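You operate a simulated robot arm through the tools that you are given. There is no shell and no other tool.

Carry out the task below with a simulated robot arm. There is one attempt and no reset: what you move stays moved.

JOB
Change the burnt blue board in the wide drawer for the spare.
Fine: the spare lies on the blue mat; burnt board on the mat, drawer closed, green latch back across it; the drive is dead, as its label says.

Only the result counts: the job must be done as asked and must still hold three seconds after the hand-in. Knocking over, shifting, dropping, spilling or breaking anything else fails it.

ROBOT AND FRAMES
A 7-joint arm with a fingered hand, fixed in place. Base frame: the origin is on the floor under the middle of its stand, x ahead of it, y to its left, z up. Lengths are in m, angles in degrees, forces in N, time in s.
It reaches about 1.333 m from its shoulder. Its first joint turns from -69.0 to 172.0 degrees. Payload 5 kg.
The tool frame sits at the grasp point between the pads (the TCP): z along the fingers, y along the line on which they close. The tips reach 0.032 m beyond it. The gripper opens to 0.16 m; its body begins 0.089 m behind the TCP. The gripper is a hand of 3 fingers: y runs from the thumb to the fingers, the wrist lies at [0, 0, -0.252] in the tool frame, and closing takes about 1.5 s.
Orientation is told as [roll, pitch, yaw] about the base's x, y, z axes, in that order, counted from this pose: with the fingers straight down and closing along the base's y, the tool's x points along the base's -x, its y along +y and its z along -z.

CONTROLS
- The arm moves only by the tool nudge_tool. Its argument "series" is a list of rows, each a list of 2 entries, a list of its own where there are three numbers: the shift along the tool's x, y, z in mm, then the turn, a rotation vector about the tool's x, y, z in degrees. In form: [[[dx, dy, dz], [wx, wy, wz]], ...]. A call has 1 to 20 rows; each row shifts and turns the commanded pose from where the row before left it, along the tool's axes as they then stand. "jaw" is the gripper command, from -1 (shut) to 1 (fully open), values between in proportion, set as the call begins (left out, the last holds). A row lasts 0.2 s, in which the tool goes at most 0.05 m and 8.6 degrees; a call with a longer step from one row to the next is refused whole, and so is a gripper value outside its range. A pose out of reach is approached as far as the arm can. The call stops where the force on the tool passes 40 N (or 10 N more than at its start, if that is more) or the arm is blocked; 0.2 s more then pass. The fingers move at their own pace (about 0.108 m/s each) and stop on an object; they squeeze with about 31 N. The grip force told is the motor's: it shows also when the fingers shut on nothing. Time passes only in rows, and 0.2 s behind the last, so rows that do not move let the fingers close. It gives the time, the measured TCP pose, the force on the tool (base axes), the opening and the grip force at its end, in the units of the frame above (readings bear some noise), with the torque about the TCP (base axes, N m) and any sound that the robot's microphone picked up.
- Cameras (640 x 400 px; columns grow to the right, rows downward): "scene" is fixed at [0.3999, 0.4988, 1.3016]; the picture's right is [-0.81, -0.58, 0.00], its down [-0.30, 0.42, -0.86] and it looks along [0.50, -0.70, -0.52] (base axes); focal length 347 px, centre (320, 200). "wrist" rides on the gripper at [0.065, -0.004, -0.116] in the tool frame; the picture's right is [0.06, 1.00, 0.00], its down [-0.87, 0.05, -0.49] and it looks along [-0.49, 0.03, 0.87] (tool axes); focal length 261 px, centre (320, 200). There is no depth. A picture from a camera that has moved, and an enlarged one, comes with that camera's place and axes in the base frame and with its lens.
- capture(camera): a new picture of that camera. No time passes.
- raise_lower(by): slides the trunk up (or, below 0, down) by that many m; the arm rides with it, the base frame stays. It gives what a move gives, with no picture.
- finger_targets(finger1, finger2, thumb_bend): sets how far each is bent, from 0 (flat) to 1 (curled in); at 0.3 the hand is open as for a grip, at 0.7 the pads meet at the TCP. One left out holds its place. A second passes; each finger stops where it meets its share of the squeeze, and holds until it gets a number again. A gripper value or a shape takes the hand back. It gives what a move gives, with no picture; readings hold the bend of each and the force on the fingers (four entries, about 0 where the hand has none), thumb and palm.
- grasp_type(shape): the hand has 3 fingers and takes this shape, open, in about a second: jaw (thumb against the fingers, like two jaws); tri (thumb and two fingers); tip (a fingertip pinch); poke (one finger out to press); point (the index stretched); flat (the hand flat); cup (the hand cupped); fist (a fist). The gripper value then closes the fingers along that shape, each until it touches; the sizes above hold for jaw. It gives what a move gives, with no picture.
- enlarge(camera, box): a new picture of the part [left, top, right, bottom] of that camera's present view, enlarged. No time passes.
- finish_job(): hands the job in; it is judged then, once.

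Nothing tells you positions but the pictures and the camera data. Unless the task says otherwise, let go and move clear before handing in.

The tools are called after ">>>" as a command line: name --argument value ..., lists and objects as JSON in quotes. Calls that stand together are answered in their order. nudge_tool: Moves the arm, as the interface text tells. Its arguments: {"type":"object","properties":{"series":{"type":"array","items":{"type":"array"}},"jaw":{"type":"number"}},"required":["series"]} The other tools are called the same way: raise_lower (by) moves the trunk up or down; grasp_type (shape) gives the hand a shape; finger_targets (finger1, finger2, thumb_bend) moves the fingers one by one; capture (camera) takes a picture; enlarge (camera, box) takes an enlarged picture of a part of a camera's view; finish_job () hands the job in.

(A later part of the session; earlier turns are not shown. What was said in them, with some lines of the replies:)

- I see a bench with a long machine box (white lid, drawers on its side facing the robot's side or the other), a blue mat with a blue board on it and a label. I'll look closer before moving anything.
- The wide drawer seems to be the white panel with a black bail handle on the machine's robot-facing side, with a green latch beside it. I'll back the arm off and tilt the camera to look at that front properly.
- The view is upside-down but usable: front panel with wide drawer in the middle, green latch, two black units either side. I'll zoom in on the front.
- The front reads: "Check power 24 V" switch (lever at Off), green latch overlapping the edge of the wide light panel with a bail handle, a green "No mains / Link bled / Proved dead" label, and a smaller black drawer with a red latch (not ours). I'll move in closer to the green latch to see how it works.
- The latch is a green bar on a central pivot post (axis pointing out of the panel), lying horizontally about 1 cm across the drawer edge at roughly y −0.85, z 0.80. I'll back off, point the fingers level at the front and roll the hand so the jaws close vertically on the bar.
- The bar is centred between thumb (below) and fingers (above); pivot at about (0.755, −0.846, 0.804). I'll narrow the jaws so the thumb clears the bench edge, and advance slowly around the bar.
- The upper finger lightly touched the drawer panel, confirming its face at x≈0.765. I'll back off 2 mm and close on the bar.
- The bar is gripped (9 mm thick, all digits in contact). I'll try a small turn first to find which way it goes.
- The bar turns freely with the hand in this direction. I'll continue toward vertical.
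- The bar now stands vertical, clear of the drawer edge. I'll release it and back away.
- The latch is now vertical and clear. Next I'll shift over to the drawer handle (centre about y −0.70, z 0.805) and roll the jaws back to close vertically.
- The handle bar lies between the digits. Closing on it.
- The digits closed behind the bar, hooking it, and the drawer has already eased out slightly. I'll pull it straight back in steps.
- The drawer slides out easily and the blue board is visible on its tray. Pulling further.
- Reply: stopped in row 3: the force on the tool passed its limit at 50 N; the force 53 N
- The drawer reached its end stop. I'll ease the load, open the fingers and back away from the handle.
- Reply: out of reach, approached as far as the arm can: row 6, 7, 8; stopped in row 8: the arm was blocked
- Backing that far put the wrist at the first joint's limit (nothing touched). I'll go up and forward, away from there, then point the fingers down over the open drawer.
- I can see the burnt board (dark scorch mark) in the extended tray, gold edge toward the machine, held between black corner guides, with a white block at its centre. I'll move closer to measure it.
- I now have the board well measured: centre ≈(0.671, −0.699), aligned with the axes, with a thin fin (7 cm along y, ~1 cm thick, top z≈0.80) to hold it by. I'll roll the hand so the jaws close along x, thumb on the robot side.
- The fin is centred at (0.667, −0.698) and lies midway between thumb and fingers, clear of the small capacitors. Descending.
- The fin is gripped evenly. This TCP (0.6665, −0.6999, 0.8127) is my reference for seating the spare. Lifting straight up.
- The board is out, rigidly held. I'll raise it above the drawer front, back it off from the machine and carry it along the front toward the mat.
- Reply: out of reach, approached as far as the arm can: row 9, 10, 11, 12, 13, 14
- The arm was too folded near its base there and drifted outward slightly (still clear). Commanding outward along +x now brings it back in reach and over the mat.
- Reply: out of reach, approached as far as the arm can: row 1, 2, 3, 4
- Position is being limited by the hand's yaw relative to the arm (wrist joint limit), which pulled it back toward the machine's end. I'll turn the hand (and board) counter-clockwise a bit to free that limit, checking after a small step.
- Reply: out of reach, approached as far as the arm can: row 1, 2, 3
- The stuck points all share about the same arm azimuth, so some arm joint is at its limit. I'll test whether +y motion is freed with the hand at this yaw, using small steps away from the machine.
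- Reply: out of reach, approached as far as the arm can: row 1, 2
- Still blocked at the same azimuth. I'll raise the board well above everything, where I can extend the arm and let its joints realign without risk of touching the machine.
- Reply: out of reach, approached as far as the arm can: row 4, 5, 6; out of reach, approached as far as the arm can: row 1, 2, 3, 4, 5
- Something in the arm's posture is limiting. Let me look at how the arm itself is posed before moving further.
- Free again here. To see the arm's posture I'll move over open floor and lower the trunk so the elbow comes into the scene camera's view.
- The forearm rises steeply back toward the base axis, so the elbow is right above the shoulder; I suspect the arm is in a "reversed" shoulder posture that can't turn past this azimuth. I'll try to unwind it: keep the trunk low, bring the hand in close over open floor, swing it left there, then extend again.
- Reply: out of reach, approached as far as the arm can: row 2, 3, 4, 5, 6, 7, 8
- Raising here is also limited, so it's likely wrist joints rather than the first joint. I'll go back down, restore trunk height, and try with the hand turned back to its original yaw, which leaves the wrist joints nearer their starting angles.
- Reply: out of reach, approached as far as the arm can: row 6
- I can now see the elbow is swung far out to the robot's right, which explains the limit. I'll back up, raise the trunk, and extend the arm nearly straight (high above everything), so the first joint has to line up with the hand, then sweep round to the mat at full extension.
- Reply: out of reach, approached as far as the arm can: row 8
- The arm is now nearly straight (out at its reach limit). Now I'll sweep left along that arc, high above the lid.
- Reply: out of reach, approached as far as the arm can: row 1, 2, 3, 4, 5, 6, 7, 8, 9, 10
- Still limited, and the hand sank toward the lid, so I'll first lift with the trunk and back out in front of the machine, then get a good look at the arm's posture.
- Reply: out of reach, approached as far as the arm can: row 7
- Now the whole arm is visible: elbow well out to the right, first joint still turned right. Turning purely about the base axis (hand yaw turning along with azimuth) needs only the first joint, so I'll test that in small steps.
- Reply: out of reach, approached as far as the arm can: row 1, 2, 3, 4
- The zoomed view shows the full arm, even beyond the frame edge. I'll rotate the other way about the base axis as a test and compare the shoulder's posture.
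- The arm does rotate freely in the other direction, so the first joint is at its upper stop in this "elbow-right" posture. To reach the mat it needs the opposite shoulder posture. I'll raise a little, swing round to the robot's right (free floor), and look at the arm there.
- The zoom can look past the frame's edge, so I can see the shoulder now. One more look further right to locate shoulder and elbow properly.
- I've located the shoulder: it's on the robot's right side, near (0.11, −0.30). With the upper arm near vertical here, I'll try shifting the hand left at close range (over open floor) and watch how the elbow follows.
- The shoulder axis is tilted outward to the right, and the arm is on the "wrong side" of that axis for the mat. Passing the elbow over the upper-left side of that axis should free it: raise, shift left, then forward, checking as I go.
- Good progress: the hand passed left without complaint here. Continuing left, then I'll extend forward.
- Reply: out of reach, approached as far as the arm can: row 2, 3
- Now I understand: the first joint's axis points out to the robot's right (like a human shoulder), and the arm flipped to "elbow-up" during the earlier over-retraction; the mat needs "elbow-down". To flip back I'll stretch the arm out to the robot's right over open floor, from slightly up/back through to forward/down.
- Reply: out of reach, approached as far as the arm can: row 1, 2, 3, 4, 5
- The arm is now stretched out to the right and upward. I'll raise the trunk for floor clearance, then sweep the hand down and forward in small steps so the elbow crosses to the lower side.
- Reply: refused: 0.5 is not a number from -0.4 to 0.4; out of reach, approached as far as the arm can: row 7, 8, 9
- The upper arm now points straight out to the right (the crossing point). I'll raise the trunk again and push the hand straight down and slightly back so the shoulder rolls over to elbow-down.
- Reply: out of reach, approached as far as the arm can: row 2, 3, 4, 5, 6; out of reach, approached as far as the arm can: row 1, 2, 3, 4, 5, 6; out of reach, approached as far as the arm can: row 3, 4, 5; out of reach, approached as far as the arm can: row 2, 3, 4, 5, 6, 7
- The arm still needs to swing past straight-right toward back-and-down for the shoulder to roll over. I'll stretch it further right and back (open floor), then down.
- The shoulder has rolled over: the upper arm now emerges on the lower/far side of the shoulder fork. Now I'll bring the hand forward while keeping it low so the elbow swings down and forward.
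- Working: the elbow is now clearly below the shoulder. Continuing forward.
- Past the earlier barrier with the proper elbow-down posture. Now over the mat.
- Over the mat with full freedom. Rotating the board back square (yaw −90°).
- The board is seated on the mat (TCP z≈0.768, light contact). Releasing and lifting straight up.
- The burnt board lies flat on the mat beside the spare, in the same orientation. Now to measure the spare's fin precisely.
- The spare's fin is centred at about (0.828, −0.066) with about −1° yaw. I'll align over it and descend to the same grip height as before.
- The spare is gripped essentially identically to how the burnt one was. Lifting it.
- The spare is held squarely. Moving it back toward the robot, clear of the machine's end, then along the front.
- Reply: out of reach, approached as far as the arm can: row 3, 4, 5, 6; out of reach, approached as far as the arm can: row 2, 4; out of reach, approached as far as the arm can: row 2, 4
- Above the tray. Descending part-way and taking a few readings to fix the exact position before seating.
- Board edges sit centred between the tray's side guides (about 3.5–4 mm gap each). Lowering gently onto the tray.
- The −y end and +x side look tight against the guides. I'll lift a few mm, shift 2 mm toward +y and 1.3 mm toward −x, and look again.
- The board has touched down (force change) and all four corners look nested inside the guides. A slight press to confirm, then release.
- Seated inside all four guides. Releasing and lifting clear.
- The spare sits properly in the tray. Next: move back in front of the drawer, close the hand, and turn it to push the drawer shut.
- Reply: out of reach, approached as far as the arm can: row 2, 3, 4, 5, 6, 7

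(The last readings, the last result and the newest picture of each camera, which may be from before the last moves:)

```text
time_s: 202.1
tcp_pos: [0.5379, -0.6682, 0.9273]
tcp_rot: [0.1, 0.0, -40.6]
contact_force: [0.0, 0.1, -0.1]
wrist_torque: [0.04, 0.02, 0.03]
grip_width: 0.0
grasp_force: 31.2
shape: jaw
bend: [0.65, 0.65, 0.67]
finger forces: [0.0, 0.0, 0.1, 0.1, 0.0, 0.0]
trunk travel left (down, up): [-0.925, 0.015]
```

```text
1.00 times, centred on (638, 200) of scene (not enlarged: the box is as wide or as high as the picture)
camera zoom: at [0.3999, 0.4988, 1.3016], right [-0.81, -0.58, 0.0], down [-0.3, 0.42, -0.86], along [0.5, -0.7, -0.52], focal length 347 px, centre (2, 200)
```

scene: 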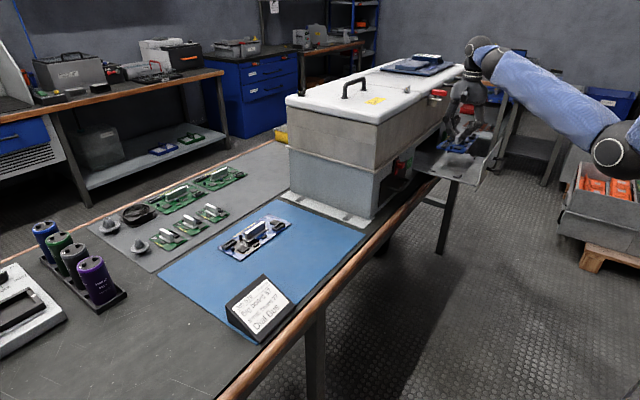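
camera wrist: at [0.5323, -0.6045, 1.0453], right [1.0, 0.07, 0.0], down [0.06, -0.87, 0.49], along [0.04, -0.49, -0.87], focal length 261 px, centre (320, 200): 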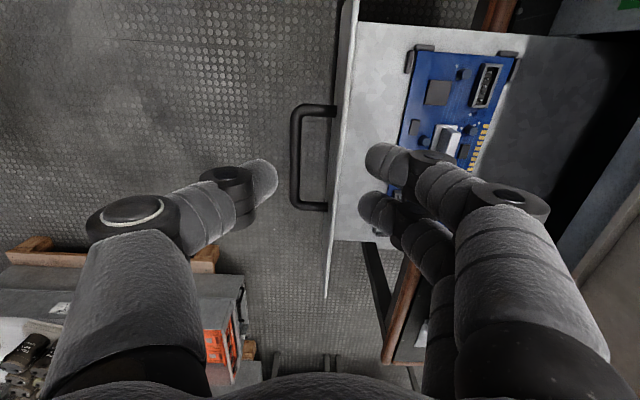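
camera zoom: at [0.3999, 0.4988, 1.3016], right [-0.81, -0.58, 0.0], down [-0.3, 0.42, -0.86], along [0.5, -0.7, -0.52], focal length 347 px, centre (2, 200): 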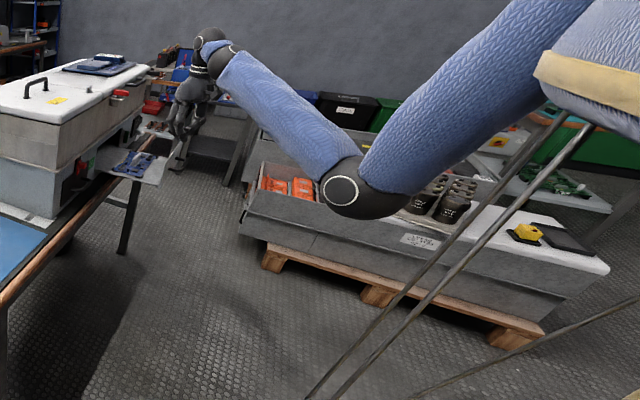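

>>> nudge_tool --series '[[[0, 0, 0], [0, 0, -8.2]], [[0, 0, 0], [0, 0, -8.2]], [[0, 0, 0], [0, 0, -8.2]], [[0, 0, 0], [0, 0, -8.2]], [[0, 0, 0], [0, 0, -7.8]], [[0, 0, -10], [0, -7, 0]], [[0, 0, -5], [0, -7, 0]], [[0, 0, 0], [0, -7, 0]], [[0, 0, 0], [0, -7, 0]], [[0, 0, 0], [0, -7, 0]]]'

>>> capture --camera "wrist"

>>> capture --camera "scene"

```text
time_s: 204.3
tcp_pos: [0.5372, -0.6675, 0.9433]
tcp_rot: [0.1, -35.0, 0.0]
contact_force: [-0.4, 0.1, 0.0]
wrist_torque: [-0.01, -0.02, -0.01]
grip_width: 0.0
grasp_force: 30.9
shape: jaw
bend: [0.65, 0.65, 0.67]
finger forces: [0.0, 0.0, 0.2, 0.0, 0.1, 0.1]
trunk travel left (down, up): [-0.925, 0.015]
```

```text
taken
camera wrist: at [0.4189, -0.6715, 0.9991], right [-0.05, 1.0, -0.03], down [0.43, 0.05, 0.9], along [0.9, 0.03, -0.43], focal length 261 px, centre (320, 200)
```

wrist: 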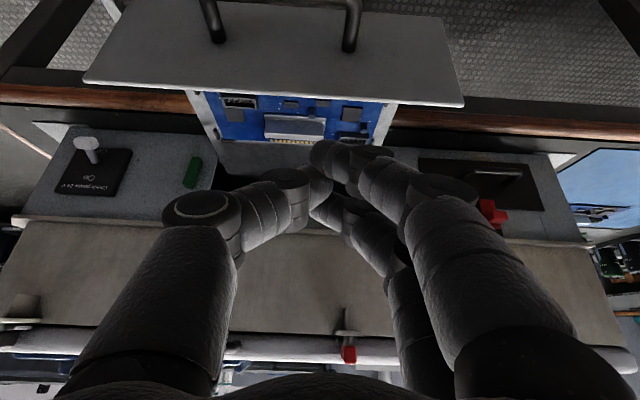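

```text
taken
```

scene: 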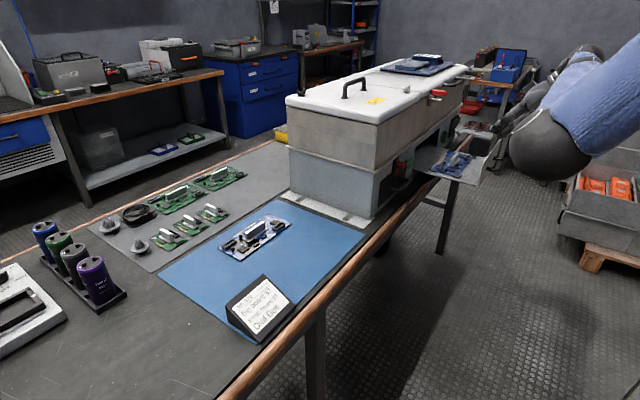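

>>> nudge_tool --series '[[[23.8, -10.8, -16.6], [0, 0, 0]], [[23.8, -10.8, -16.6], [0, 0, 0]], [[23.8, -10.8, -16.6], [0, 0, 0]]]'

>>> capture --camera "wrist"

```text
time_s: 205.1
tcp_pos: [0.4513, -0.6989, 0.9419]
tcp_rot: [0.2, -35.0, -0.1]
contact_force: [-0.6, -0.1, -0.9]
wrist_torque: [0.01, -0.03, 0.02]
grip_width: 0.0
grasp_force: 30.5
shape: jaw
bend: [0.65, 0.65, 0.67]
finger forces: [0.0, 0.0, 0.0, 0.0, 0.0, 0.0]
trunk travel left (down, up): [-0.925, 0.015]
```

```text
taken
camera wrist: at [0.3317, -0.7018, 0.9994], right [-0.05, 1.0, -0.03], down [0.43, 0.05, 0.9], along [0.9, 0.03, -0.43], focal length 261 px, centre (320, 200)
```

wrist: 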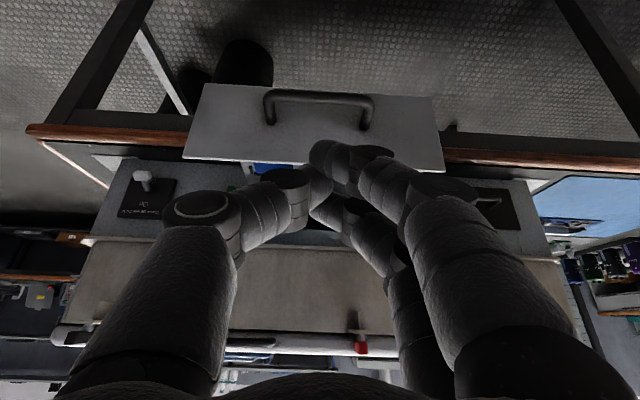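

I'll push on the panel beside the handle (y≈−0.605), where nothing protrudes, with closed fingertips at mid-panel height.

>>> nudge_tool --series '[[[0, 32, 0], [0, 0, 0]], [[0, 32, 0], [0, 0, 0]], [[0, 30, 0], [0, 0, 0]], [[16.8, 0, 24], [0, 0, 0]], [[16.8, 0, 24], [0, 0, 0]], [[16.8, 0, 24], [0, 0, 0]], [[16.8, 0, 24], [0, 0, 0]]]'

>>> capture --camera "wrist"

>>> enlarge --camera "scene" --box '[440, 80, 600, 200]'

```text
time_s: 206.7
tcp_pos: [0.4507, -0.6054, 0.8251]
tcp_rot: [0.1, -35.1, -0.1]
contact_force: [0.5, 0.4, -0.3]
wrist_torque: [0.0, -0.05, 0.03]
grip_width: 0.0
grasp_force: 31.2
shape: jaw
bend: [0.65, 0.65, 0.67]
finger forces: [0.1, 0.1, 0.0, 0.0, 0.1, 0.0]
trunk travel left (down, up): [-0.925, 0.015]
```

```text
taken
camera wrist: at [0.331, -0.6088, 0.8826], right [-0.05, 1.0, -0.03], down [0.43, 0.05, 0.9], along [0.9, 0.03, -0.43], focal length 261 px, centre (320, 200)
```

wrist: 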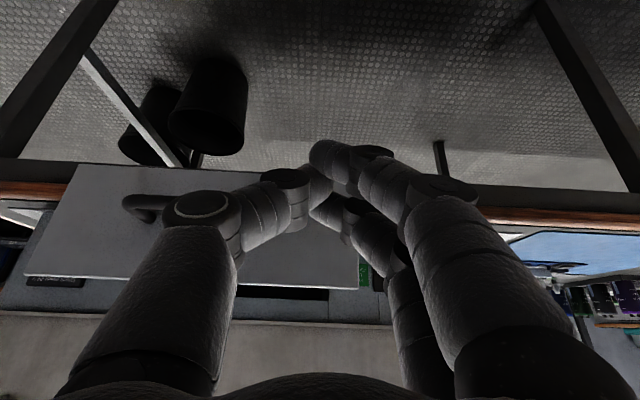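

```text
3.33 times, centred on (520, 140) of scene
camera zoom: at [0.3999, 0.4988, 1.3016], right [-0.81, -0.58, 0.0], down [-0.3, 0.42, -0.86], along [0.5, -0.7, -0.52], focal length 1157 px, centre (-347, 400)
```

zoom: 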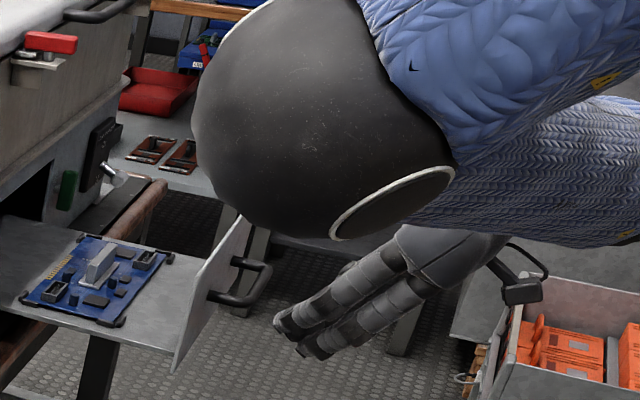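

>>> nudge_tool --series '[[[-16.4, 0, 11.5], [0, 0, 0]], [[-16.4, 0, 11.5], [0, 0, 0]], [[-16.4, 0, 11.5], [0, 0, 0]], [[-16.4, 0, 11.5], [0, 0, 0]], [[-12.3, 0, 8.6], [0, 0, 0]]]'

>>> enlarge --camera "scene" --box '[400, 80, 560, 200]'

>>> capture --camera "wrist"

```text
time_s: 207.9
tcp_pos: [0.5449, -0.6101, 0.8291]
tcp_rot: [-0.2, -35.2, -0.2]
contact_force: [-1.1, -0.5, -0.3]
wrist_torque: [-0.03, -0.01, 0.0]
grip_width: 0.0002
grasp_force: 31.3
shape: jaw
bend: [0.65, 0.65, 0.67]
finger forces: [0.0, 0.0, 0.0, 0.0, 0.0, 0.0]
trunk travel left (down, up): [-0.925, 0.015]
```

```text
3.33 times, centred on (480, 140) of scene
camera zoom: at [0.3999, 0.4988, 1.3016], right [-0.81, -0.58, 0.0], down [-0.3, 0.42, -0.86], along [0.5, -0.7, -0.52], focal length 1157 px, centre (-213, 400)
```

zoom: 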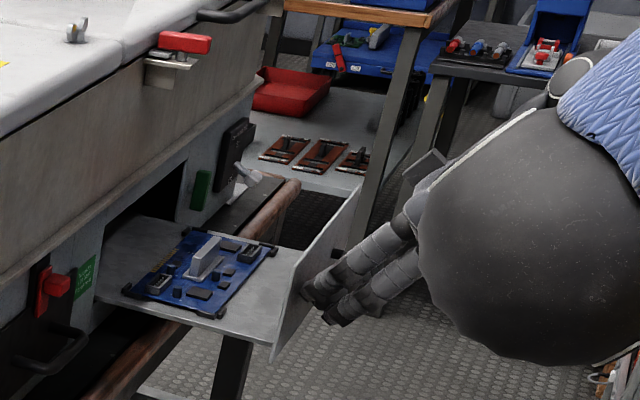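

```text
taken
camera wrist: at [0.4268, -0.6128, 0.8848], right [-0.05, 1.0, -0.04], down [0.43, 0.05, 0.9], along [0.9, 0.03, -0.43], focal length 261 px, centre (320, 200)
```

wrist: 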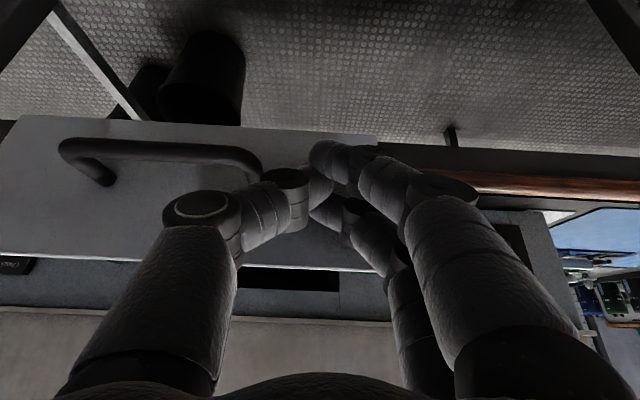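

Fingertips are on the panel. Pushing the drawer in, in stages.

>>> nudge_tool --series '[[[-12.3, 0, 8.6], [0, 0, 0]], [[-12.3, 0, 8.6], [0, 0, 0]], [[-12.3, 0, 8.6], [0, 0, 0]], [[-12.3, 0, 8.6], [0, 0, 0]], [[-12.3, 0, 8.6], [0, 0, 0]]]'

>>> enlarge --camera "scene" --box '[400, 80, 560, 200]'

```text
time_s: 209.1
tcp_pos: [0.6197, -0.6018, 0.824]
tcp_rot: [0.3, -34.8, 0.0]
contact_force: [-0.3, 0.1, 0.8]
wrist_torque: [0.04, -0.05, -0.02]
grip_width: 0.0001
grasp_force: 31.4
shape: jaw
bend: [0.65, 0.65, 0.67]
finger forces: [0.1, 0.0, 0.0, 0.0, 0.0, 0.1]
trunk travel left (down, up): [-0.925, 0.015]
```

```text
3.33 times, centred on (480, 140) of scene
camera zoom: at [0.3999, 0.4988, 1.3016], right [-0.81, -0.58, 0.0], down [-0.3, 0.42, -0.86], along [0.5, -0.7, -0.52], focal length 1157 px, centre (-213, 400)
```

zoom: 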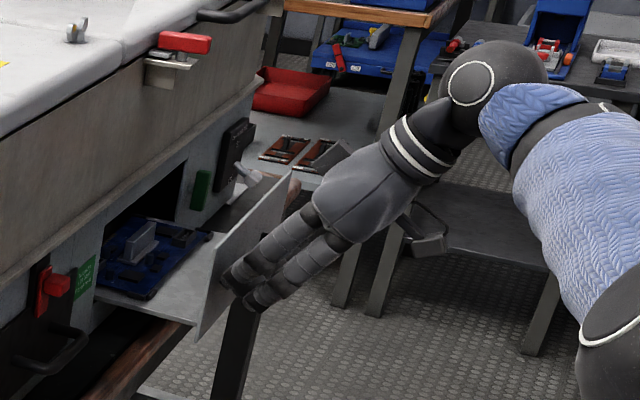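

>>> nudge_tool --series '[[[-12.3, 0, 8.6], [0, 0, 0]], [[-12.3, 0, 8.6], [0, 0, 0]], [[-12.3, 0, 8.6], [0, 0, 0]], [[-12.3, 0, 8.6], [0, 0, 0]]]'

>>> enlarge --camera "scene" --box '[400, 80, 560, 200]'

>>> capture --camera "wrist"

```text
time_s: 210.1
tcp_pos: [0.6801, -0.6062, 0.8262]
tcp_rot: [0.2, -35.0, -0.2]
contact_force: [-1.5, -0.2, -0.3]
wrist_torque: [-0.01, 0.03, 0.03]
grip_width: 0.0001
grasp_force: 30.9
shape: jaw
bend: [0.65, 0.65, 0.67]
finger forces: [0.1, 0.0, 0.0, 0.0, 0.0, 0.1]
trunk travel left (down, up): [-0.925, 0.015]
```

```text
3.33 times, centred on (480, 140) of scene
camera zoom: at [0.3999, 0.4988, 1.3016], right [-0.81, -0.58, 0.0], down [-0.3, 0.42, -0.86], along [0.5, -0.7, -0.52], focal length 1157 px, centre (-213, 400)
```

zoom: 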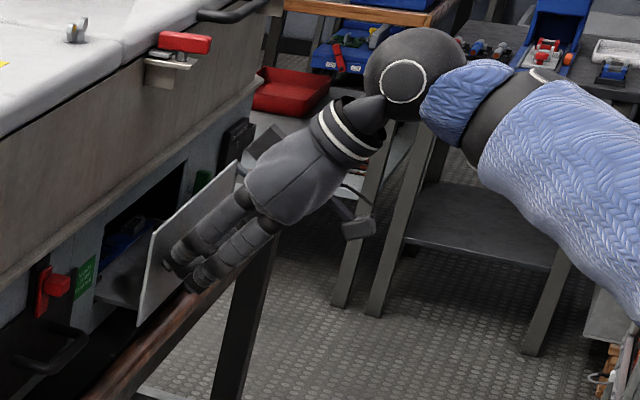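

```text
taken
camera wrist: at [0.5607, -0.6097, 0.8824], right [-0.05, 1.0, -0.03], down [0.43, 0.05, 0.9], along [0.9, 0.03, -0.43], focal length 261 px, centre (320, 200)
```

wrist: 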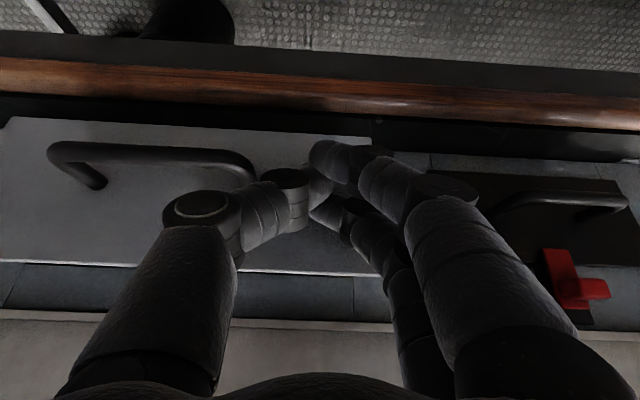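

>>> nudge_tool --series '[[[-8.2, 0, 5.7], [0, 0, 0]], [[-8.2, 0, 5.7], [0, 0, 0]], [[-8.2, 0, 5.7], [0, 0, 0]], [[-8.2, 0, 5.7], [0, 0, 0]], [[-8.2, 0, 5.7], [0, 0, 0]], [[-8.2, 0, 5.7], [0, 0, 0]]]'

>>> enlarge --camera "scene" --box '[400, 80, 520, 180]'

>>> capture --camera "wrist"

```text
time_s: 211.5
tcp_pos: [0.7306, -0.6076, 0.8222]
tcp_rot: [0.2, -34.3, -0.2]
contact_force: [-22.5, 3.9, 6.1]
wrist_torque: [0.05, 0.07, 0.11]
grip_width: 0.0
grasp_force: 30.9
shape: jaw
bend: [0.65, 0.68, 0.67]
finger forces: [0.1, 41.3, 0.0, 0.0, 0.0, 0.1]
trunk travel left (down, up): [-0.925, 0.015]
stopped in row 6: the force on the tool passed its limit at 45 N (the readings are from after the stop); the commanded pose is now the measured one
```

```text
4.00 times, centred on (460, 130) of scene
camera zoom: at [0.3999, 0.4988, 1.3016], right [-0.81, -0.58, 0.0], down [-0.3, 0.42, -0.86], along [0.5, -0.7, -0.52], focal length 1388 px, centre (-240, 480)
```

zoom: 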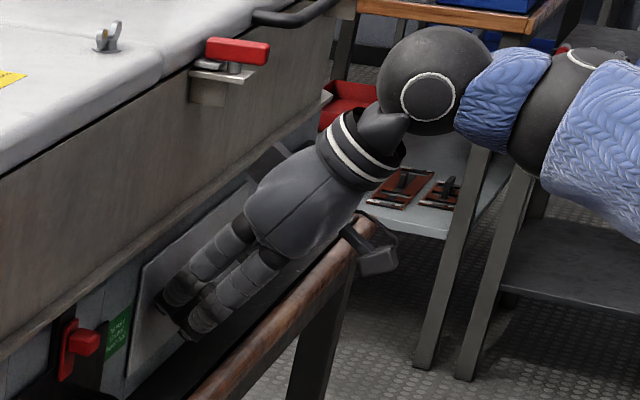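

```text
taken
camera wrist: at [0.6113, -0.6114, 0.8796], right [-0.05, 1.0, -0.03], down [0.44, 0.05, 0.9], along [0.9, 0.03, -0.44], focal length 261 px, centre (320, 200)
```

wrist: 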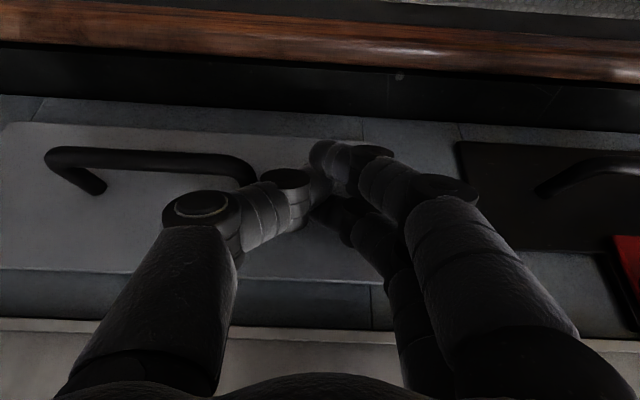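

The drawer hit its closed stop. Backing the hand off and checking that it stays shut.

>>> nudge_tool --series '[[[12.3, 0, -8.6], [0, 0, 0]], [[24.6, 0, -17.2], [0, 0, 0]], [[32, 0, -23], [0, 0, 0]], [[32, 0, -23], [0, 0, 0]]]'

>>> capture --camera "wrist"

>>> enlarge --camera "scene" --box '[390, 80, 490, 180]'

```text
time_s: 212.5
tcp_pos: [0.6062, -0.6062, 0.8254]
tcp_rot: [0.2, -34.7, -0.1]
contact_force: [-0.3, -0.8, -0.4]
wrist_torque: [-0.01, 0.0, -0.01]
grip_width: 0.0
grasp_force: 31.1
shape: jaw
bend: [0.65, 0.66, 0.67]
finger forces: [0.1, 0.1, 0.0, 0.0, 0.0, 0.1]
trunk travel left (down, up): [-0.925, 0.015]
```

```text
taken
camera wrist: at [0.4874, -0.6106, 0.8833], right [-0.05, 1.0, -0.03], down [0.44, 0.05, 0.9], along [0.9, 0.03, -0.44], focal length 261 px, centre (320, 200)
```

wrist: 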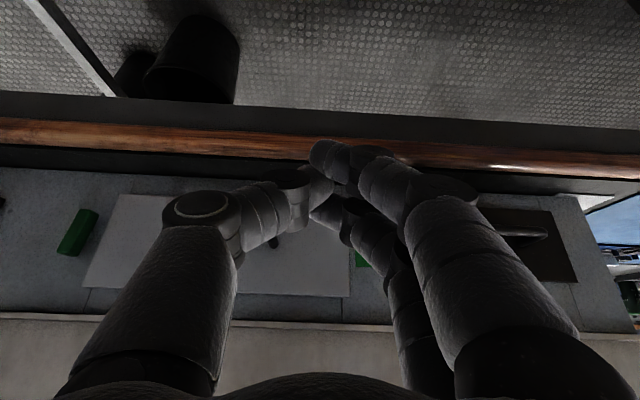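

```text
4.00 times, centred on (440, 130) of scene
camera zoom: at [0.3999, 0.4988, 1.3016], right [-0.81, -0.58, 0.0], down [-0.3, 0.42, -0.86], along [0.5, -0.7, -0.52], focal length 1388 px, centre (-160, 480)
```

zoom: 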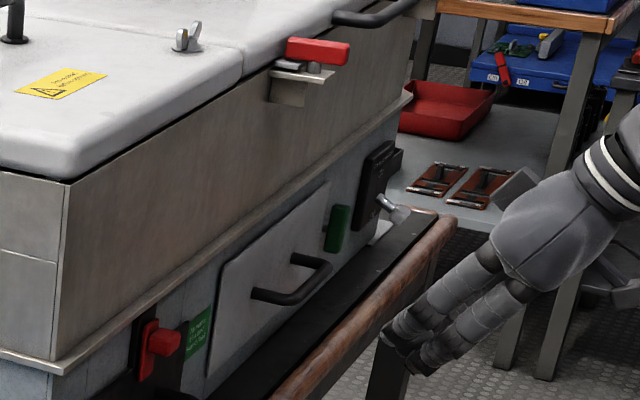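

Drawer is shut and staying shut. For the latch I'll raise the hand, bring the trunk back to its original height, then set the hand level as before.

>>> nudge_tool --series '[[[-11.6, -11.1, -36], [0, 0, 0]], [[-11.6, -11.1, -36], [0, 0, 0]], [[-11.6, -11.1, -36], [0, 0, 0]], [[-11.6, -11.1, -36], [0, 0, 0]], [[-11.6, -11.1, -36], [0, 0, 0]], [[-11.6, -11.1, -36], [0, 0, 0]], [[-11.6, -11.1, -36], [0, 0, 0]], [[-11.6, -11.1, -36], [0, 0, 0]], [[-11.6, -11.1, -36], [0, 0, 0]]]'

>>> enlarge --camera "scene" --box '[636, 0, 640, 400]'

```text
time_s: 214.5
tcp_pos: [0.5092, -0.7077, 1.151]
tcp_rot: [0.3, -34.6, -0.1]
contact_force: [-0.5, -0.5, 1.1]
wrist_torque: [0.01, -0.01, -0.03]
grip_width: 0.0
grasp_force: 31.2
shape: jaw
bend: [0.65, 0.66, 0.67]
finger forces: [0.0, 0.0, 0.1, 0.0, 0.0, 0.0]
trunk travel left (down, up): [-0.925, 0.015]
```

```text
1.00 times, centred on (638, 200) of scene (not enlarged: the box is as wide or as high as the picture)
camera zoom: at [0.3999, 0.4988, 1.3016], right [-0.81, -0.58, 0.0], down [-0.3, 0.42, -0.86], along [0.5, -0.7, -0.52], focal length 347 px, centre (2, 200)
```

zoom: 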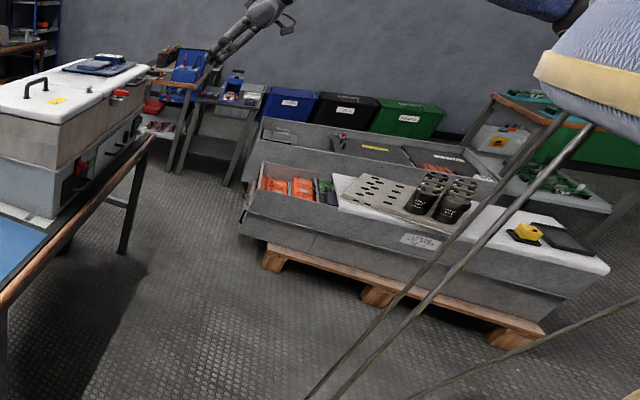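

>>> raise_lower --by -0.3

>>> nudge_tool --series '[[[0, -20, 0], [0, -8, 0]], [[0, -20, 0], [0, -8, 0]], [[0, -20, 0], [0, -8, 0]], [[0, -20, 0], [0, -8, 0]], [[0, -20, 0], [0, -8, 0]], [[0, -20, 0], [0, -8, 0]], [[0, -20, 0], [0, -7.4, 0]]]' --jaw -0.6

>>> capture --camera "wrist"

>>> enlarge --camera "scene" --box '[636, 0, 640, 400]'

```text
time_s: 217.5
tcp_pos: [0.511, -0.7086, 0.8511]
tcp_rot: [0.1, -34.6, -0.1]
contact_force: [0.5, -0.4, 0.5]
wrist_torque: [0.03, -0.02, -0.01]
grip_width: 0.0002
grasp_force: 30.3
shape: jaw
bend: [0.65, 0.66, 0.67]
finger forces: [0.0, 0.0, 0.0, 0.0, 0.0, 0.0]
trunk travel left (down, up): [-0.625, 0.315]
```

```text
time_s: 219.1
tcp_pos: [0.5102, -0.8477, 0.8506]
tcp_rot: [133.0, -89.9, -132.9]
contact_force: [0.3, 0.5, 0.3]
wrist_torque: [0.0, -0.01, 0.0]
grip_width: 0.0313
grasp_force: 0.0
shape: jaw
bend: [0.73, 0.73, 0.7]
finger forces: [0.0, 0.0, 0.0, 0.1, 0.0, 0.0]
trunk travel left (down, up): [-0.625, 0.315]
```

```text
taken
camera wrist: at [0.3954, -0.851, 0.7839], right [0.0, 1.0, -0.06], down [-0.49, 0.05, 0.87], along [0.87, 0.03, 0.49], focal length 261 px, centre (320, 200)
```

wrist: 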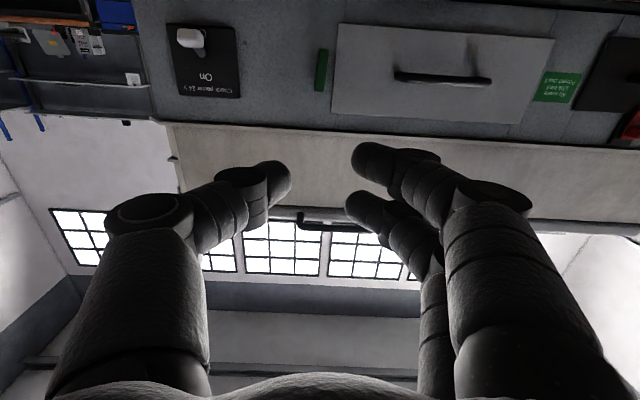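

```text
1.00 times, centred on (638, 200) of scene (not enlarged: the box is as wide or as high as the picture)
camera zoom: at [0.3999, 0.4988, 1.3016], right [-0.81, -0.58, 0.0], down [-0.3, 0.42, -0.86], along [0.5, -0.7, -0.52], focal length 347 px, centre (2, 200)
```

zoom: 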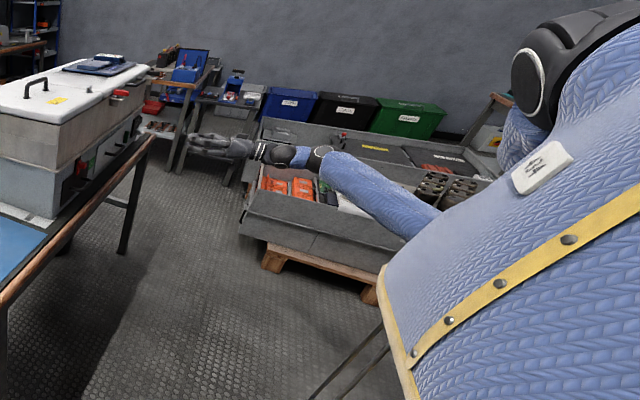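

The latch bar is vertical at (y −0.850, z 0.802), centred in front of me. Lowering to its height and approaching.

>>> nudge_tool --series '[[[25, -1, 20], [0, 0, 0]], [[24, 0, 25], [0, 0, 0]], [[0, 0, 40], [0, 0, 0]], [[0, 0, 40], [0, 0, 0]], [[0, 0, 35], [0, 0, 0]], [[0, 0, 25], [0, 0, 0]]]'

>>> capture --camera "wrist"

>>> enlarge --camera "scene" --box '[430, 110, 530, 170]'

```text
time_s: 220.5
tcp_pos: [0.6957, -0.851, 0.8016]
tcp_rot: [65.0, -90.0, -65.2]
contact_force: [-0.3, 1.1, -0.7]
wrist_torque: [-0.01, 0.01, -0.02]
grip_width: 0.0318
grasp_force: 0.1
shape: jaw
bend: [0.73, 0.73, 0.7]
finger forces: [0.0, 0.1, 0.1, 0.0, 0.0, 0.1]
trunk travel left (down, up): [-0.625, 0.315]
```

```text
taken
camera wrist: at [0.5802, -0.8538, 0.7363], right [0.0, 1.0, -0.06], down [-0.49, 0.05, 0.87], along [0.87, 0.03, 0.49], focal length 261 px, centre (320, 200)
```

wrist: 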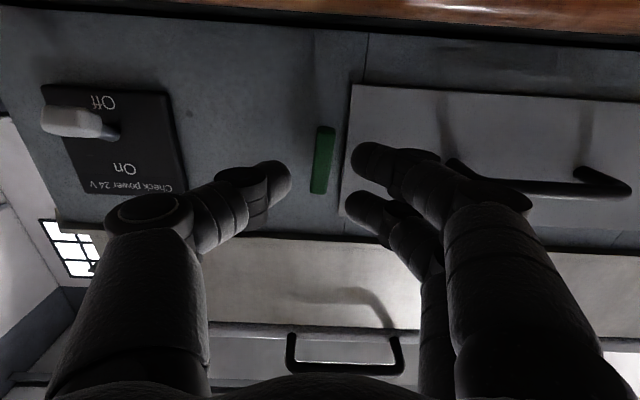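

```text
6.40 times, centred on (480, 140) of scene
camera zoom: at [0.3999, 0.4988, 1.3016], right [-0.81, -0.58, 0.0], down [-0.3, 0.42, -0.86], along [0.5, -0.7, -0.52], focal length 2221 px, centre (-704, 584)
```

zoom: 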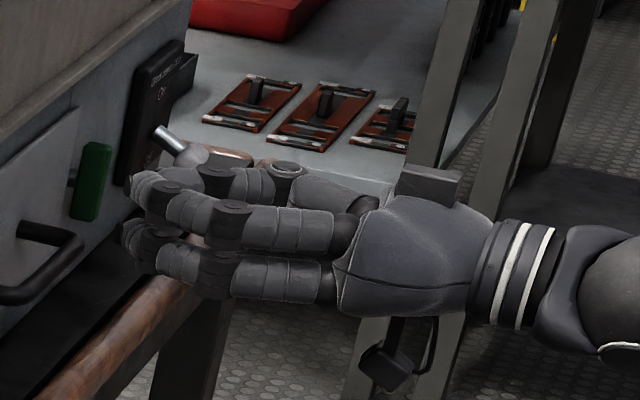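

>>> nudge_tool --series '[[[0, 2.5, 10], [0, 0, 0]], [[0, 0, 10], [0, 0, 0]], [[0, 0, 9], [0, 0, 0]], [[0, 0, 5], [0, 0, 0]], [[0, 0, 0], [0, 0, 0]]]'

>>> capture --camera "wrist"

```text
time_s: 221.7
tcp_pos: [0.728, -0.8463, 0.8001]
tcp_rot: [69.5, -89.9, -69.4]
contact_force: [0.3, 0.3, 0.0]
wrist_torque: [-0.02, 0.01, -0.05]
grip_width: 0.0317
grasp_force: 0.1
shape: jaw
bend: [0.73, 0.73, 0.7]
finger forces: [0.0, 0.0, 0.0, 0.0, 0.0, 0.0]
trunk travel left (down, up): [-0.625, 0.315]
```

```text
taken
camera wrist: at [0.614, -0.8502, 0.7355], right [0.0, 1.0, -0.06], down [-0.49, 0.05, 0.87], along [0.87, 0.03, 0.49], focal length 261 px, centre (320, 200)
```

wrist: 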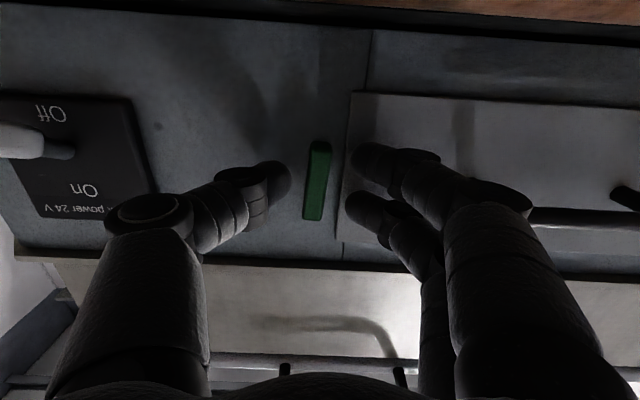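

>>> nudge_tool --series '[[[0, 0, 2.5], [0, 0, 0]], [[0, 0, 0], [0, 0, 0]]]'

>>> nudge_tool --series '[[[0, 0, 0], [0, 0, 0]], [[0, 0, 0], [0, 0, 0]], [[0, 0, 0], [0, 0, 0]], [[0, 0, 0], [0, 0, 0]], [[0, 0, 0], [0, 0, 0]]]' --jaw -1

>>> capture --camera "wrist"

```text
time_s: 222.3
tcp_pos: [0.7317, -0.8467, 0.8008]
tcp_rot: [77.3, -89.9, -77.4]
contact_force: [-1.7, -0.3, -0.4]
wrist_torque: [-0.03, -0.01, 0.06]
grip_width: 0.0318
grasp_force: 0.0
shape: jaw
bend: [0.73, 0.73, 0.7]
finger forces: [0.7, 0.8, 0.1, 0.1, 0.0, 0.0]
trunk travel left (down, up): [-0.625, 0.315]
```

```text
time_s: 223.5
tcp_pos: [0.7314, -0.8482, 0.8008]
tcp_rot: [87.5, -89.8, -87.6]
contact_force: [0.8, -16.0, 2.5]
wrist_torque: [0.03, -0.05, -0.38]
grip_width: 0.0106
grasp_force: 30.9
shape: jaw
bend: [0.73, 0.73, 0.7]
finger forces: [10.7, 9.0, 0.0, 0.1, 35.3, 0.0]
trunk travel left (down, up): [-0.625, 0.315]
```

```text
taken
camera wrist: at [0.6163, -0.8514, 0.7354], right [0.0, 1.0, -0.06], down [-0.49, 0.05, 0.87], along [0.87, 0.03, 0.49], focal length 261 px, centre (320, 200)
```

wrist: 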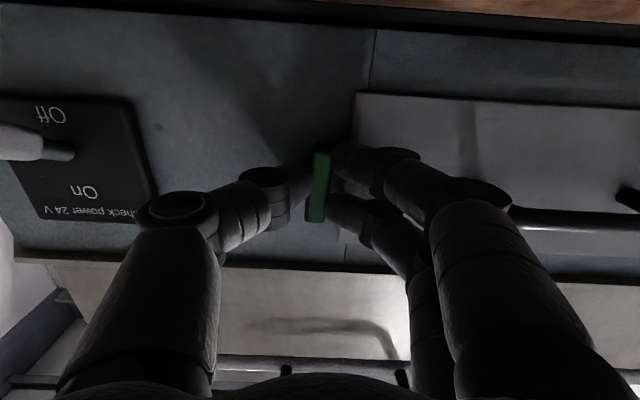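

Gripped. Relaxing the side load slightly, then turning the bar back toward horizontal.

>>> nudge_tool --series '[[[0, -2, 0], [0, 0, 0]], [[0, 0, 0], [0, 0, 6]], [[0, 0, 0], [0, 0, 6]], [[0, 0, 0], [0, 0, 6]], [[0, 0, 0], [0, 0, 0]]]'

>>> capture --camera "wrist"

```text
time_s: 224.7
tcp_pos: [0.7316, -0.8486, 0.8013]
tcp_rot: [89.9, -71.8, -89.9]
contact_force: [-2.1, -2.6, 0.4]
wrist_torque: [-0.01, -0.05, -0.05]
grip_width: 0.0103
grasp_force: 31.7
shape: jaw
bend: [0.73, 0.73, 0.7]
finger forces: [14.1, 13.0, 0.1, 0.0, 29.4, 0.1]
trunk travel left (down, up): [-0.625, 0.315]
```

```text
taken
camera wrist: at [0.6163, -0.8317, 0.7374], right [0.0, 0.97, 0.25], down [-0.49, -0.22, 0.84], along [0.87, -0.12, 0.48], focal length 261 px, centre (320, 200)
```

wrist: 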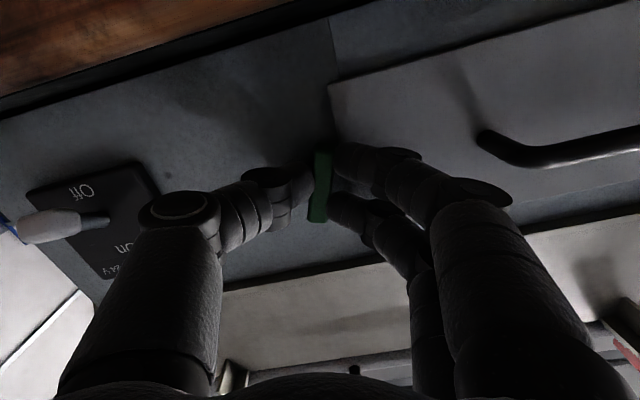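

>>> nudge_tool --series '[[[0, 0, 0], [0, 0, 6]], [[0, 0, 0], [0, 0, 6]], [[0, 0, 0], [0, 0, 6]], [[0, 0, 0], [0, 0, 6]], [[0, 0, 0], [0, 0, 6]], [[0, 0, 0], [0, 0, 6]], [[0, 0, 0], [0, 0, 0]]]'

>>> capture --camera "wrist"

```text
time_s: 226.3
tcp_pos: [0.7325, -0.8478, 0.8008]
tcp_rot: [90.0, -35.8, -90.0]
contact_force: [-7.7, 10.7, -1.3]
wrist_torque: [-0.05, -0.08, 0.24]
grip_width: 0.0104
grasp_force: 31.0
shape: jaw
bend: [0.73, 0.73, 0.7]
finger forces: [16.3, 15.6, 0.1, 0.0, 26.8, 0.1]
trunk travel left (down, up): [-0.625, 0.315]
```

```text
taken
camera wrist: at [0.6166, -0.7973, 0.7587], right [0.0, 0.63, 0.77], down [-0.49, -0.67, 0.55], along [0.87, -0.38, 0.31], focal length 261 px, centre (320, 200)
```

wrist: 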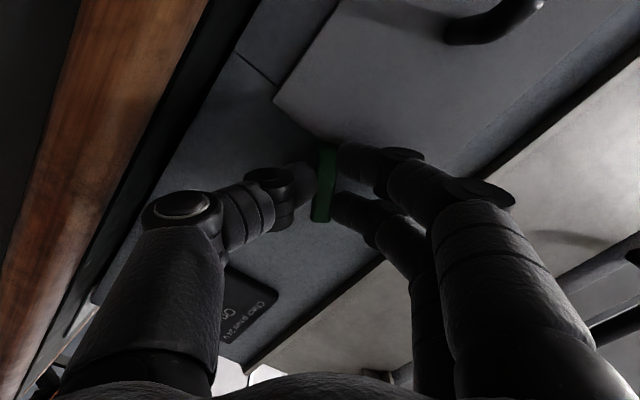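

>>> nudge_tool --series '[[[1.2, 0.9, -1], [0, 0, 0]], [[0, 0, 0], [0, 0, 6]], [[0, 0, 0], [0, 0, 6]], [[0, 0, 0], [0, 0, 6]], [[0, 0, 0], [0, 0, 6]], [[0, 0, 0], [0, 0, 0]]]'

>>> capture --camera "wrist"

```text
time_s: 227.7
tcp_pos: [0.732, -0.8454, 0.8015]
tcp_rot: [90.0, -11.8, -89.9]
contact_force: [5.2, 10.3, -1.5]
wrist_torque: [-0.06, -0.03, 0.2]
grip_width: 0.0102
grasp_force: 31.4
shape: jaw
bend: [0.73, 0.73, 0.7]
finger forces: [14.1, 12.9, 0.1, 0.0, 26.3, 0.0]
trunk travel left (down, up): [-0.625, 0.315]
```

```text
taken
camera wrist: at [0.616, -0.7833, 0.7837], right [0.0, 0.27, 0.96], down [-0.49, -0.84, 0.23], along [0.87, -0.47, 0.13], focal length 261 px, centre (320, 200)
```

wrist: 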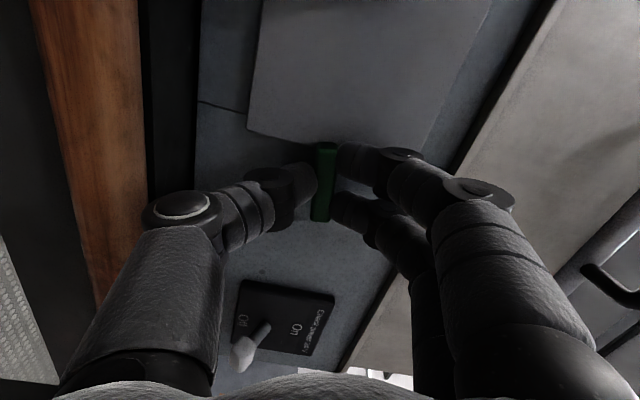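

>>> nudge_tool --series '[[[1.2, 0, 0], [0, 0, 0]], [[0, 0, 0], [0, 0, 6]], [[0, 0, 0], [0, 0, 6]], [[0, 0, 0], [0, 0, 0]]]'

>>> capture --camera "wrist"

>>> enlarge --camera "scene" --box '[420, 110, 500, 160]'

```text
time_s: 228.7
tcp_pos: [0.7305, -0.8458, 0.8016]
tcp_rot: [90.0, 0.1, -89.9]
contact_force: [7.7, 6.8, 3.2]
wrist_torque: [-0.18, -0.11, 0.11]
grip_width: 0.0102
grasp_force: 31.1
shape: jaw
bend: [0.73, 0.73, 0.7]
finger forces: [12.6, 15.2, 0.0, 0.0, 24.3, 0.1]
trunk travel left (down, up): [-0.625, 0.315]
```

```text
taken
camera wrist: at [0.6159, -0.7802, 0.7971], right [0.0, 0.06, 1.0], down [-0.49, -0.87, 0.05], along [0.87, -0.49, 0.03], focal length 261 px, centre (320, 200)
```

wrist: 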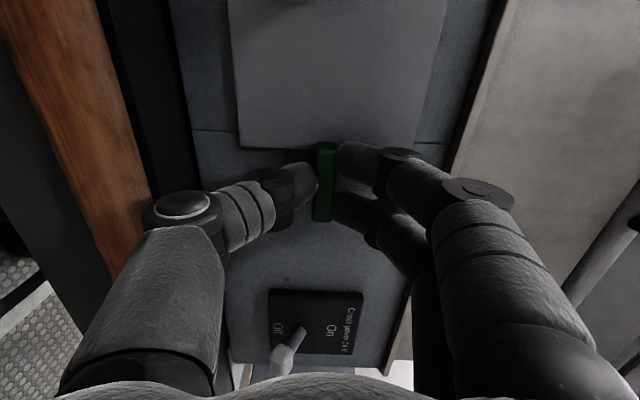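

```text
8.00 times, centred on (460, 135) of scene
camera zoom: at [0.3999, 0.4988, 1.3016], right [-0.81, -0.58, 0.0], down [-0.3, 0.42, -0.86], along [0.5, -0.7, -0.52], focal length 2776 px, centre (-800, 720)
```

zoom: 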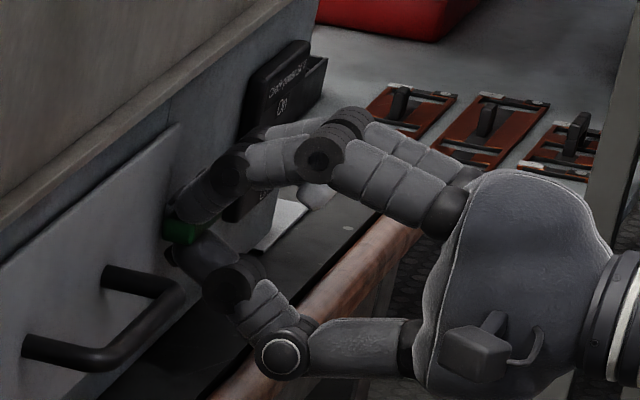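

The bar is horizontal across the drawer edge again. Releasing and backing away to verify.

>>> nudge_tool --series '[[[0, 0, 0], [0, 0, 0]], [[0, 0, 0], [0, 0, 0]], [[0, 0, 0], [0, 0, 0]], [[0, 0, -12], [0, 0, 0]], [[0, 0, -25], [0, 0, 0]], [[0, 0, -30], [0, 0, 0]]]' --jaw -0.6

>>> capture --camera "wrist"

>>> enlarge --camera "wrist" --box '[230, 60, 430, 200]'

>>> enlarge --camera "scene" --box '[420, 110, 500, 160]'

```text
time_s: 230.1
tcp_pos: [0.665, -0.8464, 0.799]
tcp_rot: [90.0, 0.1, -90.1]
contact_force: [-0.2, 0.1, 0.6]
wrist_torque: [0.03, 0.01, 0.04]
grip_width: 0.0316
grasp_force: 0.2
shape: jaw
bend: [0.73, 0.73, 0.7]
finger forces: [0.0, 0.0, 0.0, 0.0, 0.0, 0.0]
trunk travel left (down, up): [-0.625, 0.315]
```

```text
taken
camera wrist: at [0.5491, -0.7807, 0.7953], right [0.0, 0.06, 1.0], down [-0.49, -0.87, 0.05], along [0.87, -0.49, 0.03], focal length 261 px, centre (320, 200)
```

wrist: 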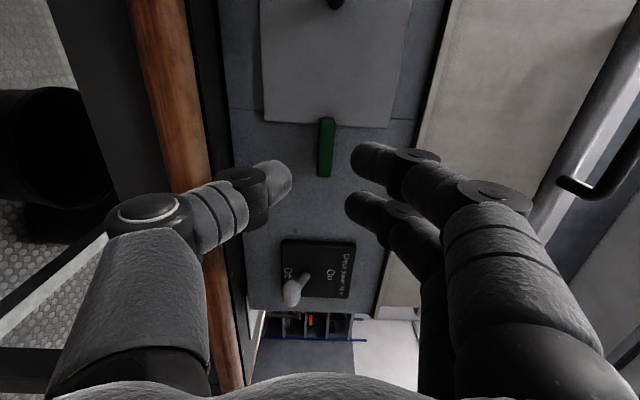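

```text
2.86 times, centred on (330, 130) of wrist
camera zoom: at [0.5491, -0.7807, 0.7953], right [0.0, 0.06, 1.0], down [-0.49, -0.87, 0.05], along [0.87, -0.49, 0.03], focal length 745 px, centre (291, 400)
```

zoom: 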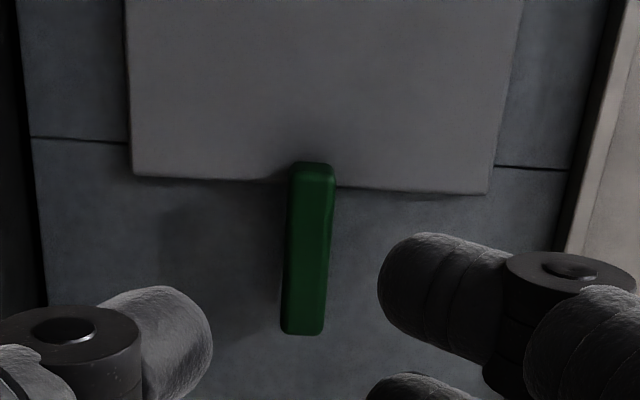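

```text
8.00 times, centred on (460, 135) of scene
camera zoom: at [0.3999, 0.4988, 1.3016], right [-0.81, -0.58, 0.0], down [-0.3, 0.42, -0.86], along [0.5, -0.7, -0.52], focal length 2776 px, centre (-800, 720)
```

zoom: 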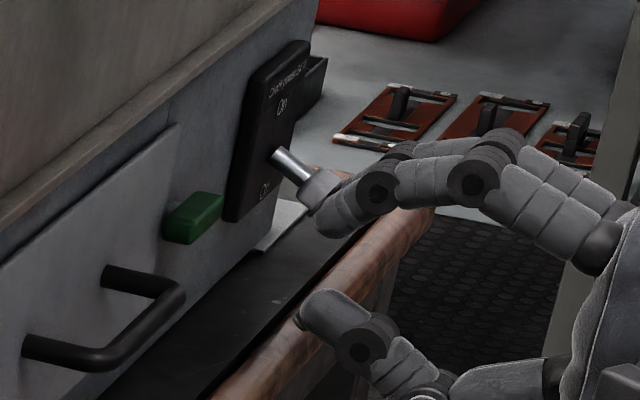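

The latch lies horizontally across the drawer edge exactly as at the start. Backing the hand clear, then a final look over the whole scene.

>>> nudge_tool --series '[[[0, 0, -35], [0, 0, 0]], [[0, 10, -35], [0, 0, 0]], [[0, 30, -20], [0, 0, 0]], [[0, 40, 0], [0, 0, 0]], [[0, 40, 0], [0, 0, 0]], [[0, 40, 0], [0, 0, 0]]]'

>>> capture --camera "scene"

>>> enlarge --camera "scene" --box '[380, 80, 500, 180]'

>>> enlarge --camera "scene" --box '[80, 160, 360, 345]'

>>> capture --camera "wrist"

```text
time_s: 231.5
tcp_pos: [0.5735, -0.8473, 0.9598]
tcp_rot: [89.9, 0.2, -90.0]
contact_force: [0.6, -0.3, 0.1]
wrist_torque: [-0.05, 0.01, 0.01]
grip_width: 0.0318
grasp_force: 0.1
shape: jaw
bend: [0.73, 0.73, 0.7]
finger forces: [0.1, 0.0, 0.1, 0.0, 0.1, 0.0]
trunk travel left (down, up): [-0.625, 0.315]
```

```text
taken
```

scene: 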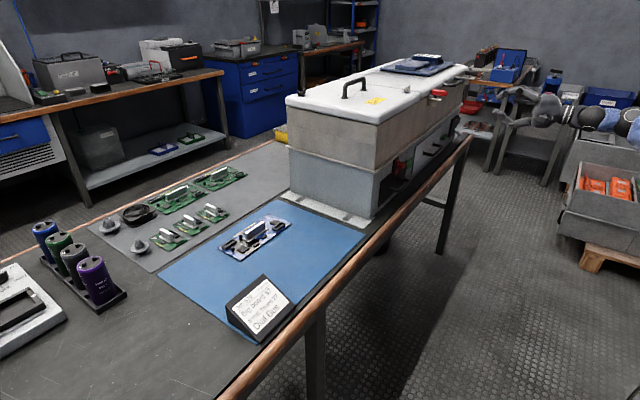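

```text
4.00 times, centred on (440, 130) of scene
camera zoom: at [0.3999, 0.4988, 1.3016], right [-0.81, -0.58, 0.0], down [-0.3, 0.42, -0.86], along [0.5, -0.7, -0.52], focal length 1388 px, centre (-160, 480)
```

zoom: 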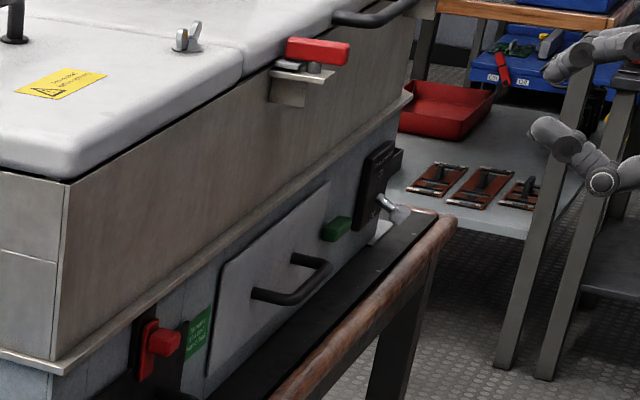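

```text
2.16 times, centred on (220, 252) of scene
camera zoom: at [0.3999, 0.4988, 1.3016], right [-0.81, -0.58, 0.0], down [-0.3, 0.42, -0.86], along [0.5, -0.7, -0.52], focal length 750 px, centre (536, 86)
```

zoom: 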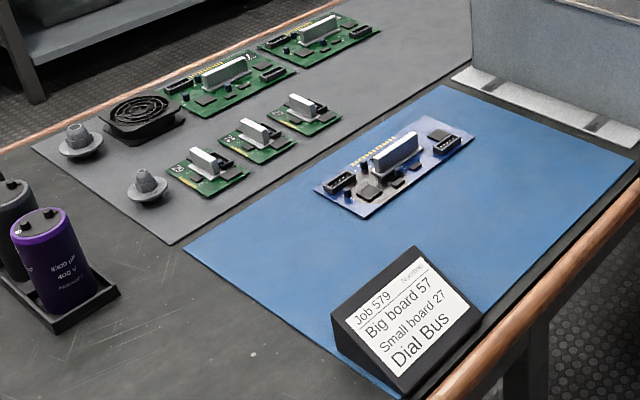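

```text
taken
camera wrist: at [0.4585, -0.781, 0.9567], right [0.0, 0.06, 1.0], down [-0.49, -0.87, 0.05], along [0.87, -0.49, 0.03], focal length 261 px, centre (320, 200)
```

wrist: 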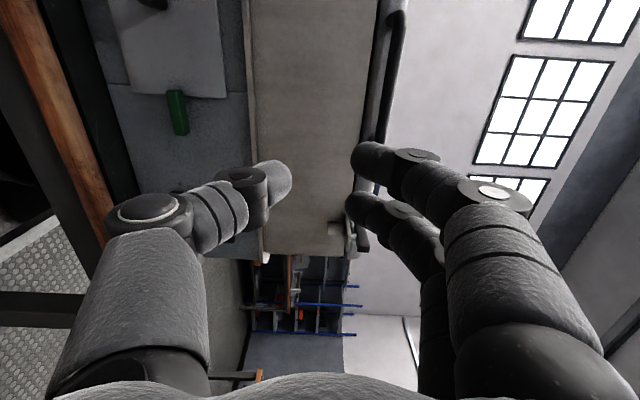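

The burnt board lies on the blue mat, the spare is in the wide drawer, the drawer is shut and the green latch is back across it. I see nothing else moved, and the hand is clear, so I'm handing the job in.

>>> finish_job

```text
The job is handed in.
```

I see the finished scene, and the job is handed in. The spare is in the wide drawer where the burnt board was, in the same orientation and between its four corner guides. The burnt board lies flat on the blue mat at about (0.99, −0.02).

- **Drawer and latch:** I pushed the drawer in to its stop, then turned the green latch back to horizontal across the drawer edge, as it was at the start. The final pictures show the drawer shut and the latch in place.
- **Arm trouble on the way:** after opening the drawer I pulled the hand back too far, and the arm flipped into a posture that could not reach the mat. While holding the burnt board, I had to swing the arm out over open floor to the robot's right to undo that. I saw no sign of contact, and the board stayed gripped throughout.
- **Everything else:** the label stand, the green boards, the power switch and the black drawer look unchanged in the final pictures.

The result was not reported back, so I don't know how it was judged.
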